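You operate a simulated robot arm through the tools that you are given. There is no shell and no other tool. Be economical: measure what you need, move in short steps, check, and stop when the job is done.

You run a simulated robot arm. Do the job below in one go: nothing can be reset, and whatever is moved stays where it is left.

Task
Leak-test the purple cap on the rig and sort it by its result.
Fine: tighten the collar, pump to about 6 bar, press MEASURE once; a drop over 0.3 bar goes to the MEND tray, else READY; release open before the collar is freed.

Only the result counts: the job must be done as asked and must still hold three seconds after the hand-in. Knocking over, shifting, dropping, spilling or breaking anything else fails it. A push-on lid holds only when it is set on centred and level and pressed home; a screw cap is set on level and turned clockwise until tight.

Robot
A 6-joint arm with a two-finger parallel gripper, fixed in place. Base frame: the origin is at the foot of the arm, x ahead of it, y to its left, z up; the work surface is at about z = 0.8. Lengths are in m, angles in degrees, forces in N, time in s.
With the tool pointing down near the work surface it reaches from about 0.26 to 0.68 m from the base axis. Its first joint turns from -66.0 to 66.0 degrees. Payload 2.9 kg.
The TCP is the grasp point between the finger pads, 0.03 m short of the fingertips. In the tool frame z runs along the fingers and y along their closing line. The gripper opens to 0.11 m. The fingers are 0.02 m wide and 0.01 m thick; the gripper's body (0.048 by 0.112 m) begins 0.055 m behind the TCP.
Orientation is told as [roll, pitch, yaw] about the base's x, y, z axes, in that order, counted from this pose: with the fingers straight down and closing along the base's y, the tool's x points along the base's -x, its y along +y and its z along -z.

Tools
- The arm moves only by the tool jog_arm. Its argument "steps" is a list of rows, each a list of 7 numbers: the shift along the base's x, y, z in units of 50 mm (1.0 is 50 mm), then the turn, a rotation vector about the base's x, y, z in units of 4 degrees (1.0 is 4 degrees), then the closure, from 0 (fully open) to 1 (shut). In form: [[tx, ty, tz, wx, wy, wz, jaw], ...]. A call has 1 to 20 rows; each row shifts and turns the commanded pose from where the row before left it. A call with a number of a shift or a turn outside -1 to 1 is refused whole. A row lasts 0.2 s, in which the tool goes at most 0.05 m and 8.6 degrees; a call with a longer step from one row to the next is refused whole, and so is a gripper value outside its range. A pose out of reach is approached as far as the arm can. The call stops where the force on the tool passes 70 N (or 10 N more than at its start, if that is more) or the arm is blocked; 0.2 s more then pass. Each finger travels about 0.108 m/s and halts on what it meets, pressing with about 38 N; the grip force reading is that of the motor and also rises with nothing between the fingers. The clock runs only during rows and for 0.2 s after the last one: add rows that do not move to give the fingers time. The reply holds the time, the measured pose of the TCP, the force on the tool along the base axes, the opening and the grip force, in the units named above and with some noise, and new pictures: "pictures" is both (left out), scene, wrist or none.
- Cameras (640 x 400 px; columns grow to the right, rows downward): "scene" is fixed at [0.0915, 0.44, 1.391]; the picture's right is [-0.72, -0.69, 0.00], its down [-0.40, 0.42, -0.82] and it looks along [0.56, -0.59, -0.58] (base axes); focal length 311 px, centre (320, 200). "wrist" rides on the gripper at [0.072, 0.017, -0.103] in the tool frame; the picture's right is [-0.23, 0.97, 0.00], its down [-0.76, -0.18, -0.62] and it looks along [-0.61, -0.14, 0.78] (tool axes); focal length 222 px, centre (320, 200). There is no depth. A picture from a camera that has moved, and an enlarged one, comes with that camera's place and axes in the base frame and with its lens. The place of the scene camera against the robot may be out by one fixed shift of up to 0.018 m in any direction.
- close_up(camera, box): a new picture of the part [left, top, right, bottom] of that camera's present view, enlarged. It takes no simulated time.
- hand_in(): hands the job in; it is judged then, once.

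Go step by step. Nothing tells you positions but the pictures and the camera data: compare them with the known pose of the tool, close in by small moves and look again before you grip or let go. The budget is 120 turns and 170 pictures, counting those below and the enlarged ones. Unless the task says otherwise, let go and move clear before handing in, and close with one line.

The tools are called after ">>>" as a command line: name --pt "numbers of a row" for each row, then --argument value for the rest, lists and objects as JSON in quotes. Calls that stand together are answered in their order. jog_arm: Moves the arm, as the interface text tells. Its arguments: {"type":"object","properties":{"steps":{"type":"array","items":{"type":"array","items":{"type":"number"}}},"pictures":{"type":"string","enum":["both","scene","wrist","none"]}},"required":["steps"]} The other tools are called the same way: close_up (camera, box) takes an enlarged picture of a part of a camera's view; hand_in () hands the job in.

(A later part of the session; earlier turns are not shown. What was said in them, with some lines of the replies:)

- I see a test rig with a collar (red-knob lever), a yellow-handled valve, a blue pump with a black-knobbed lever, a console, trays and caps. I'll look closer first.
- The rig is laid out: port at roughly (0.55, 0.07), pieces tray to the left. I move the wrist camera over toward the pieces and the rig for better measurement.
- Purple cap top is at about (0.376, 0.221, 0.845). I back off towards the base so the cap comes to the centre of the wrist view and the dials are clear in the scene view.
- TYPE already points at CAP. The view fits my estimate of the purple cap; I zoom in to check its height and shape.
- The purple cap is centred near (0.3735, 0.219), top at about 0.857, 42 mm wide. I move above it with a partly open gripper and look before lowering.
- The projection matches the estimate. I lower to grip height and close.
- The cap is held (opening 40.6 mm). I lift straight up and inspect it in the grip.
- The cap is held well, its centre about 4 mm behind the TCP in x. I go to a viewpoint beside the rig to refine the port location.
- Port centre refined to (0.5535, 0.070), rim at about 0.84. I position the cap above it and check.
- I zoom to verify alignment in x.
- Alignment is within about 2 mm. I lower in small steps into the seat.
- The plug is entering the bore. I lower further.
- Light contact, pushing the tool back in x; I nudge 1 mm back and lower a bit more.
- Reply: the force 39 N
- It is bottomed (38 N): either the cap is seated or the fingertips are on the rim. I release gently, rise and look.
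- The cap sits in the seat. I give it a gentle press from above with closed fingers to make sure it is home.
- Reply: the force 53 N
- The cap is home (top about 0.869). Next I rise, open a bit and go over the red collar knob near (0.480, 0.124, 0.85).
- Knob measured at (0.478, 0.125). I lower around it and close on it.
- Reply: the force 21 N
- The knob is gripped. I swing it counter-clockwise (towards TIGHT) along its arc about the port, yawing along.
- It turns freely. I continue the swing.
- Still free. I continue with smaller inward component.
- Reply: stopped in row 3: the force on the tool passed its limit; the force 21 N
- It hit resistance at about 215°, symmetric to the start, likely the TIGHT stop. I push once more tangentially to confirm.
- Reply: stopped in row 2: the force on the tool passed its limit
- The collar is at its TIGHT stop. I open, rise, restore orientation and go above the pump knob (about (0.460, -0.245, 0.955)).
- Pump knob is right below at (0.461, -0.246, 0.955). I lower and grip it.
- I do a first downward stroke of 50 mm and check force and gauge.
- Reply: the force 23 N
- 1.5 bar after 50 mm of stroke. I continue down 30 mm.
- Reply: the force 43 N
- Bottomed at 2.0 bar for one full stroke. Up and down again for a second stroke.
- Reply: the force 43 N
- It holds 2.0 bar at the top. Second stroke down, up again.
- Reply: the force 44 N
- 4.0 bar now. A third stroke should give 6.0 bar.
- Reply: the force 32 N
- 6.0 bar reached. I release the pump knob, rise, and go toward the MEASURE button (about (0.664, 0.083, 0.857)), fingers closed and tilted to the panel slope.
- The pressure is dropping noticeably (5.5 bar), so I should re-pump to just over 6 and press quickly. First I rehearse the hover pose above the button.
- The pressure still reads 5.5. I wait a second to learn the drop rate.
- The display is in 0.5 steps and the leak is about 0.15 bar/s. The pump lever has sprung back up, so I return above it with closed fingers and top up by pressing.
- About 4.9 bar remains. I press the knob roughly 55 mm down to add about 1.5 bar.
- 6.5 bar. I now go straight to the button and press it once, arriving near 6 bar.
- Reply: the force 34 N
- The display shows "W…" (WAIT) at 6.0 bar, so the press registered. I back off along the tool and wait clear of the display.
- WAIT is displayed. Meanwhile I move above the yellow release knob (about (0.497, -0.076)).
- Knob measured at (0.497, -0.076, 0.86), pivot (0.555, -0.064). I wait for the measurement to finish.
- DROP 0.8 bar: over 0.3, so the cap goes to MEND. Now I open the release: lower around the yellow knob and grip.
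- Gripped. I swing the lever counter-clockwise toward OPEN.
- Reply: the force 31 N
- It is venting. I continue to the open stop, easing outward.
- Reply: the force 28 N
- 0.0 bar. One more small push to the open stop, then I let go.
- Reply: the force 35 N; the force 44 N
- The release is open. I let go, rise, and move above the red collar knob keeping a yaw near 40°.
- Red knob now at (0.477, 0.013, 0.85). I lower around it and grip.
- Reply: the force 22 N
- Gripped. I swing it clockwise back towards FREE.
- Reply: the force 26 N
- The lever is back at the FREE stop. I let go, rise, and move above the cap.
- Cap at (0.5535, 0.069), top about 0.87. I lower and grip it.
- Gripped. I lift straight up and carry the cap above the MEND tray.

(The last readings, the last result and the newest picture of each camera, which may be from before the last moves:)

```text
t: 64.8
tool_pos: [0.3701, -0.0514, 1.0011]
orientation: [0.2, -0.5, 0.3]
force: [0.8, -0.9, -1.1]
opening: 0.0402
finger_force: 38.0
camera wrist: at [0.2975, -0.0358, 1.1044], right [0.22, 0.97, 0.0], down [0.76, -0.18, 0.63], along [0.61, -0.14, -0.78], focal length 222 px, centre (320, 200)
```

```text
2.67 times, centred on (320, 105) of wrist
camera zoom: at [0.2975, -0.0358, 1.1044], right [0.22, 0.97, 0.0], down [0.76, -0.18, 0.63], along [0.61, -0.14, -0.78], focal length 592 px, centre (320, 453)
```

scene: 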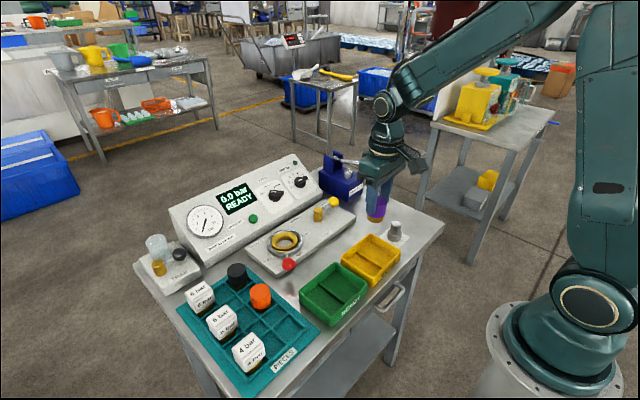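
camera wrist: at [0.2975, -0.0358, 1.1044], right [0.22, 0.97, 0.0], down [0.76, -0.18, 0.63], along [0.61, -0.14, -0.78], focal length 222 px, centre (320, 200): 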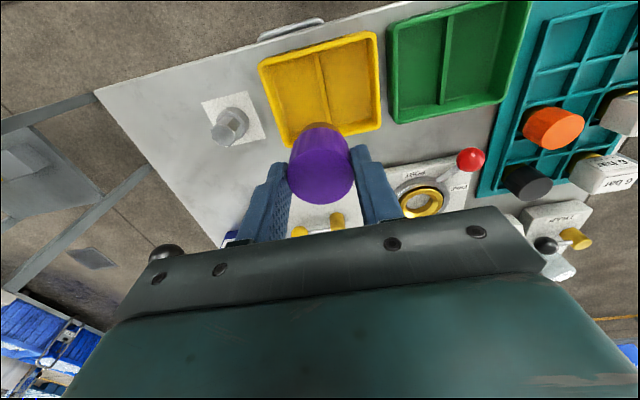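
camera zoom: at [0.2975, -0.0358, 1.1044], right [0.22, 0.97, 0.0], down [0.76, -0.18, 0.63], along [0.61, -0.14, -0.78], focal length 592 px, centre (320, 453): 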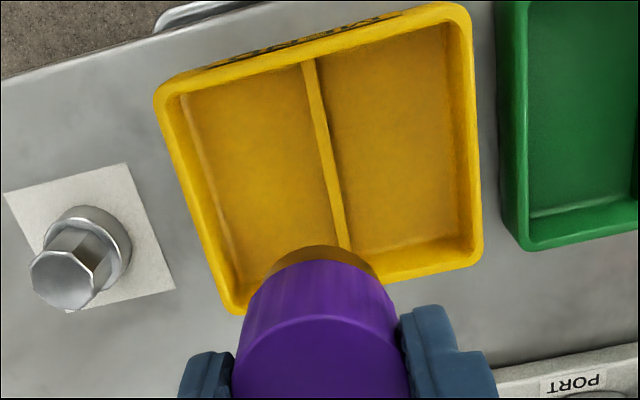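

The MEND tray has two compartments split along x; the +y one is centred at (0.3665, -0.0145), about 66 mm wide in y. I yaw by 90° so the fingers open along its long side.

>>> jog_arm --pt "0 0.037 0 0 0 1 0.75" --pt "0 0.037 0 0 0 1 0.75" --pt "0 0.037 0 0 0 1 0.75" --pt "0 0.037 0 0 0 1 0.75" --pt "0 0.037 0 0 0 1 0.75" --pt "0 0.037 0 0 0 1 0.75" --pt "0 0.037 0 0 0 1 0.75" --pt "0 0.037 0 0 0 1 0.75" --pt "0 0.037 0 0 0 1 0.75" --pt "0 0.037 0 0 0 1 0.75" --pt "0 0.037 0 0 0 1 0.75" --pt "0 0.037 0 0 0 1 0.75" --pt "0 0.037 0 0 0 1 0.75" --pt "0 0.037 0 0 0 1 0.75" --pt "0 0.037 0 0 0 1 0.75" --pt "0 0.037 0 0 0 1 0.75" --pt "0 0.037 0 0 0 1 0.75" --pt "0 0.037 0 0 0 1 0.75" --pt "0 0.037 0 0 0 1 0.75" --pt "0 0.037 0 0 0 1 0.75" --pictures "none"

>>> jog_arm --pt "-0.05 0 -0.4 0 0 1 0.75" --pt "0 0 -0.6 0 0 1 0.75" --pt "0 0 -0.6 0 0 0.4 0.75" --pt "0 0 0 0 0 0 0.75" --pictures "both"

>>> close_up --camera "scene" --box '[300, 190, 460, 290]'

```text
t: 69.0
tool_pos: [0.3716, -0.0128, 1.0011]
orientation: [0.2, -0.3, 80.3]
force: [0.3, 1.2, -1.0]
opening: 0.0405
finger_force: 37.7
```

```text
t: 70.0
tool_pos: [0.369, -0.0124, 0.9218]
orientation: [0.2, -0.3, 89.9]
force: [0.4, 0.0, -0.7]
opening: 0.0405
finger_force: 37.8
camera wrist: at [0.3539, -0.0862, 1.0256], right [-0.97, 0.23, 0.0], down [0.18, 0.76, 0.63], along [0.14, 0.61, -0.78], focal length 222 px, centre (320, 200)
```

scene: 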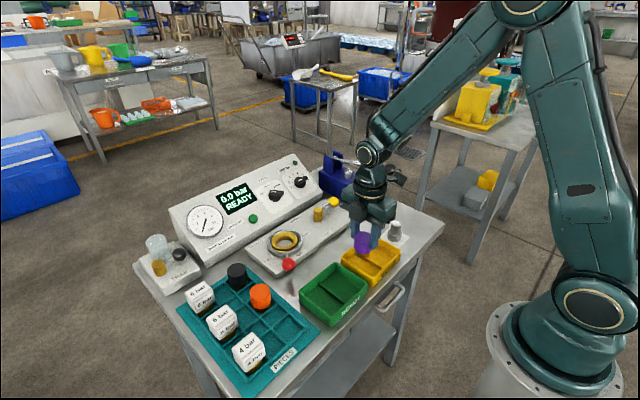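
wrist: 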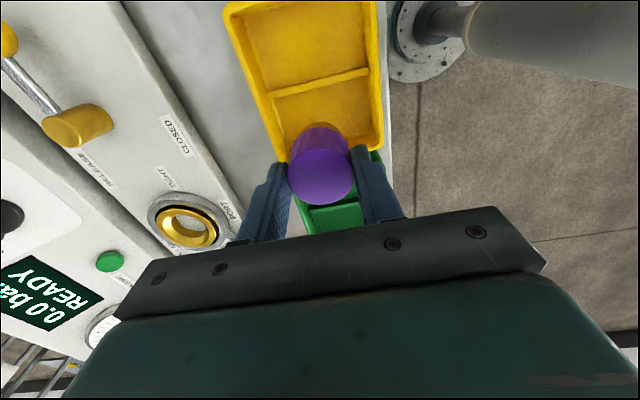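

```text
4.00 times, centred on (380, 240) of scene
camera zoom: at [0.0915, 0.44, 1.391], right [-0.72, -0.69, 0.0], down [-0.4, 0.42, -0.82], along [0.56, -0.59, -0.58], focal length 1244 px, centre (80, 40)
```

zoom: 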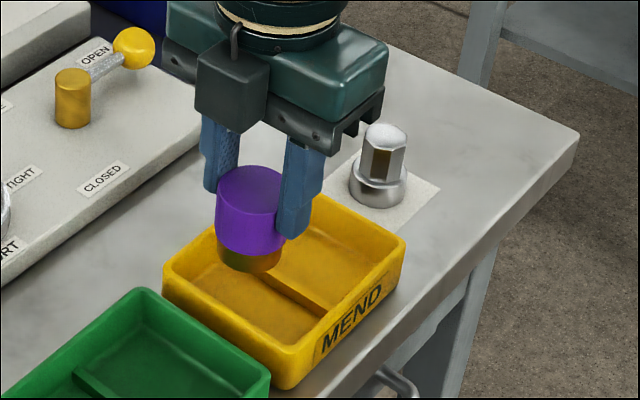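

Well placed over the +y compartment. I lower gently.

>>> jog_arm --pt "-0.04 -0.03 -0.5 0 0 0 0.75" --pt "0 0 -0.4 0 0 0 0.75" --pt "0 0 -0.2 0 0 0 0.75" --pt "0 0 0 0 0 0 0.75" --pictures "none"

>>> close_up --camera "scene" --box '[300, 190, 460, 290]'

```text
t: 71.0
tool_pos: [0.3661, -0.0142, 0.8661]
orientation: [0.3, -0.4, 89.9]
force: [0.6, 0.4, -0.9]
opening: 0.0404
finger_force: 38.1
```

```text
4.00 times, centred on (380, 240) of scene
camera zoom: at [0.0915, 0.44, 1.391], right [-0.72, -0.69, 0.0], down [-0.4, 0.42, -0.82], along [0.56, -0.59, -0.58], focal length 1244 px, centre (80, 40)
```

zoom: 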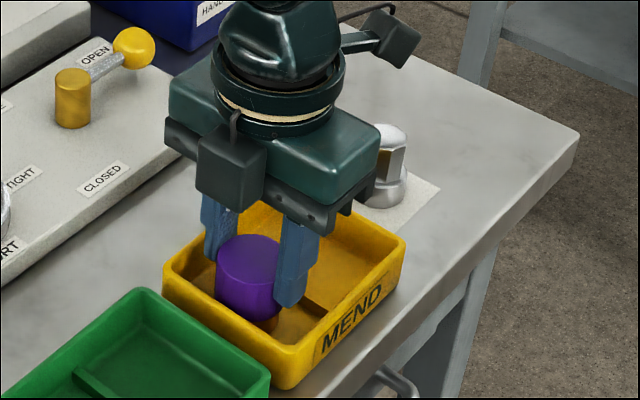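

>>> jog_arm --pt "0 0 -0.06 0 0 0 0.75" --pt "0 0 -0.06 0 0 0 0.75" --pt "0 0 -0.04 0 0 0 0.75" --pictures "none"

```text
t: 71.8
tool_pos: [0.3669, -0.0139, 0.859]
orientation: [-0.1, -0.3, 89.7]
force: [-1.5, -1.9, 33.4]
opening: 0.0404
finger_force: 38.1
```

The cap is on the tray floor (33 N contact). I relieve slightly, open a little and rise straight up.

>>> jog_arm --pt "0 0 0.03 0 0 0 0.75" --pt "0 0 0 0 0 0 0.58" --pt "0 0 0 0 0 0 0.54" --pt "0 0 0 0 0 0 0.54" --pt "0 0 0.3 0 0 0 0.54" --pt "0 0 0.7 0 0 0 0.54" --pt "0 0 0.9 0 0 0 0.54" --pt "0 0 0.9 0 0 0 0.54" --pictures "both"

>>> close_up --camera "scene" --box '[300, 190, 460, 290]'

```text
t: 73.6
tool_pos: [0.3684, -0.0142, 0.9992]
orientation: [0.2, -0.5, 89.8]
force: [0.5, -0.1, -1.2]
opening: 0.0507
finger_force: 0.0
camera wrist: at [0.3524, -0.0875, 1.1031], right [-0.97, 0.23, 0.01], down [0.18, 0.76, 0.63], along [0.14, 0.61, -0.78], focal length 222 px, centre (320, 200)
```

scene: 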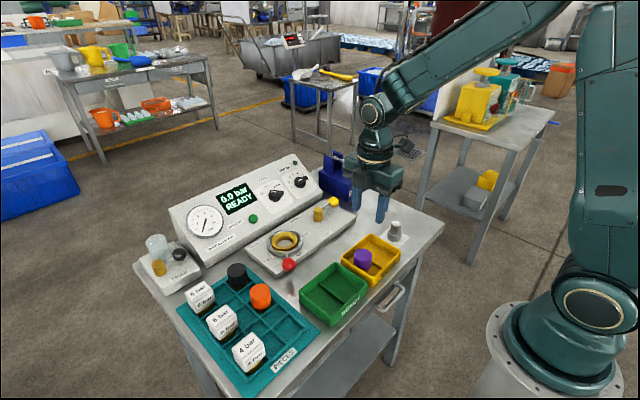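
wrist: 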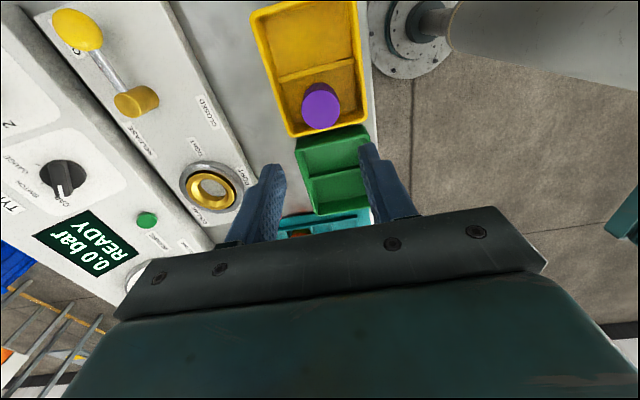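

```text
4.00 times, centred on (380, 240) of scene
camera zoom: at [0.0915, 0.44, 1.391], right [-0.72, -0.69, 0.0], down [-0.4, 0.42, -0.82], along [0.56, -0.59, -0.58], focal length 1244 px, centre (80, 40)
```

zoom: 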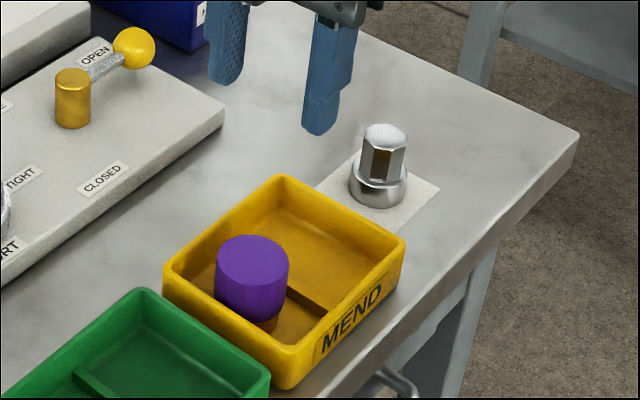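

The purple cap stands upright in the MEND tray, the rig is vented with the collar free, and the gripper is clear. I hand in.

>>> hand_in

```text
The job is handed in.
```

The purple cap failed the leak test with a 0.8 bar drop (limit 0.3) and is standing in the MEND tray. The collar was tight and MEASURE was pressed once at 6.0 bar. The release was opened and the pressure was at 0.0 bar before I freed the collar.
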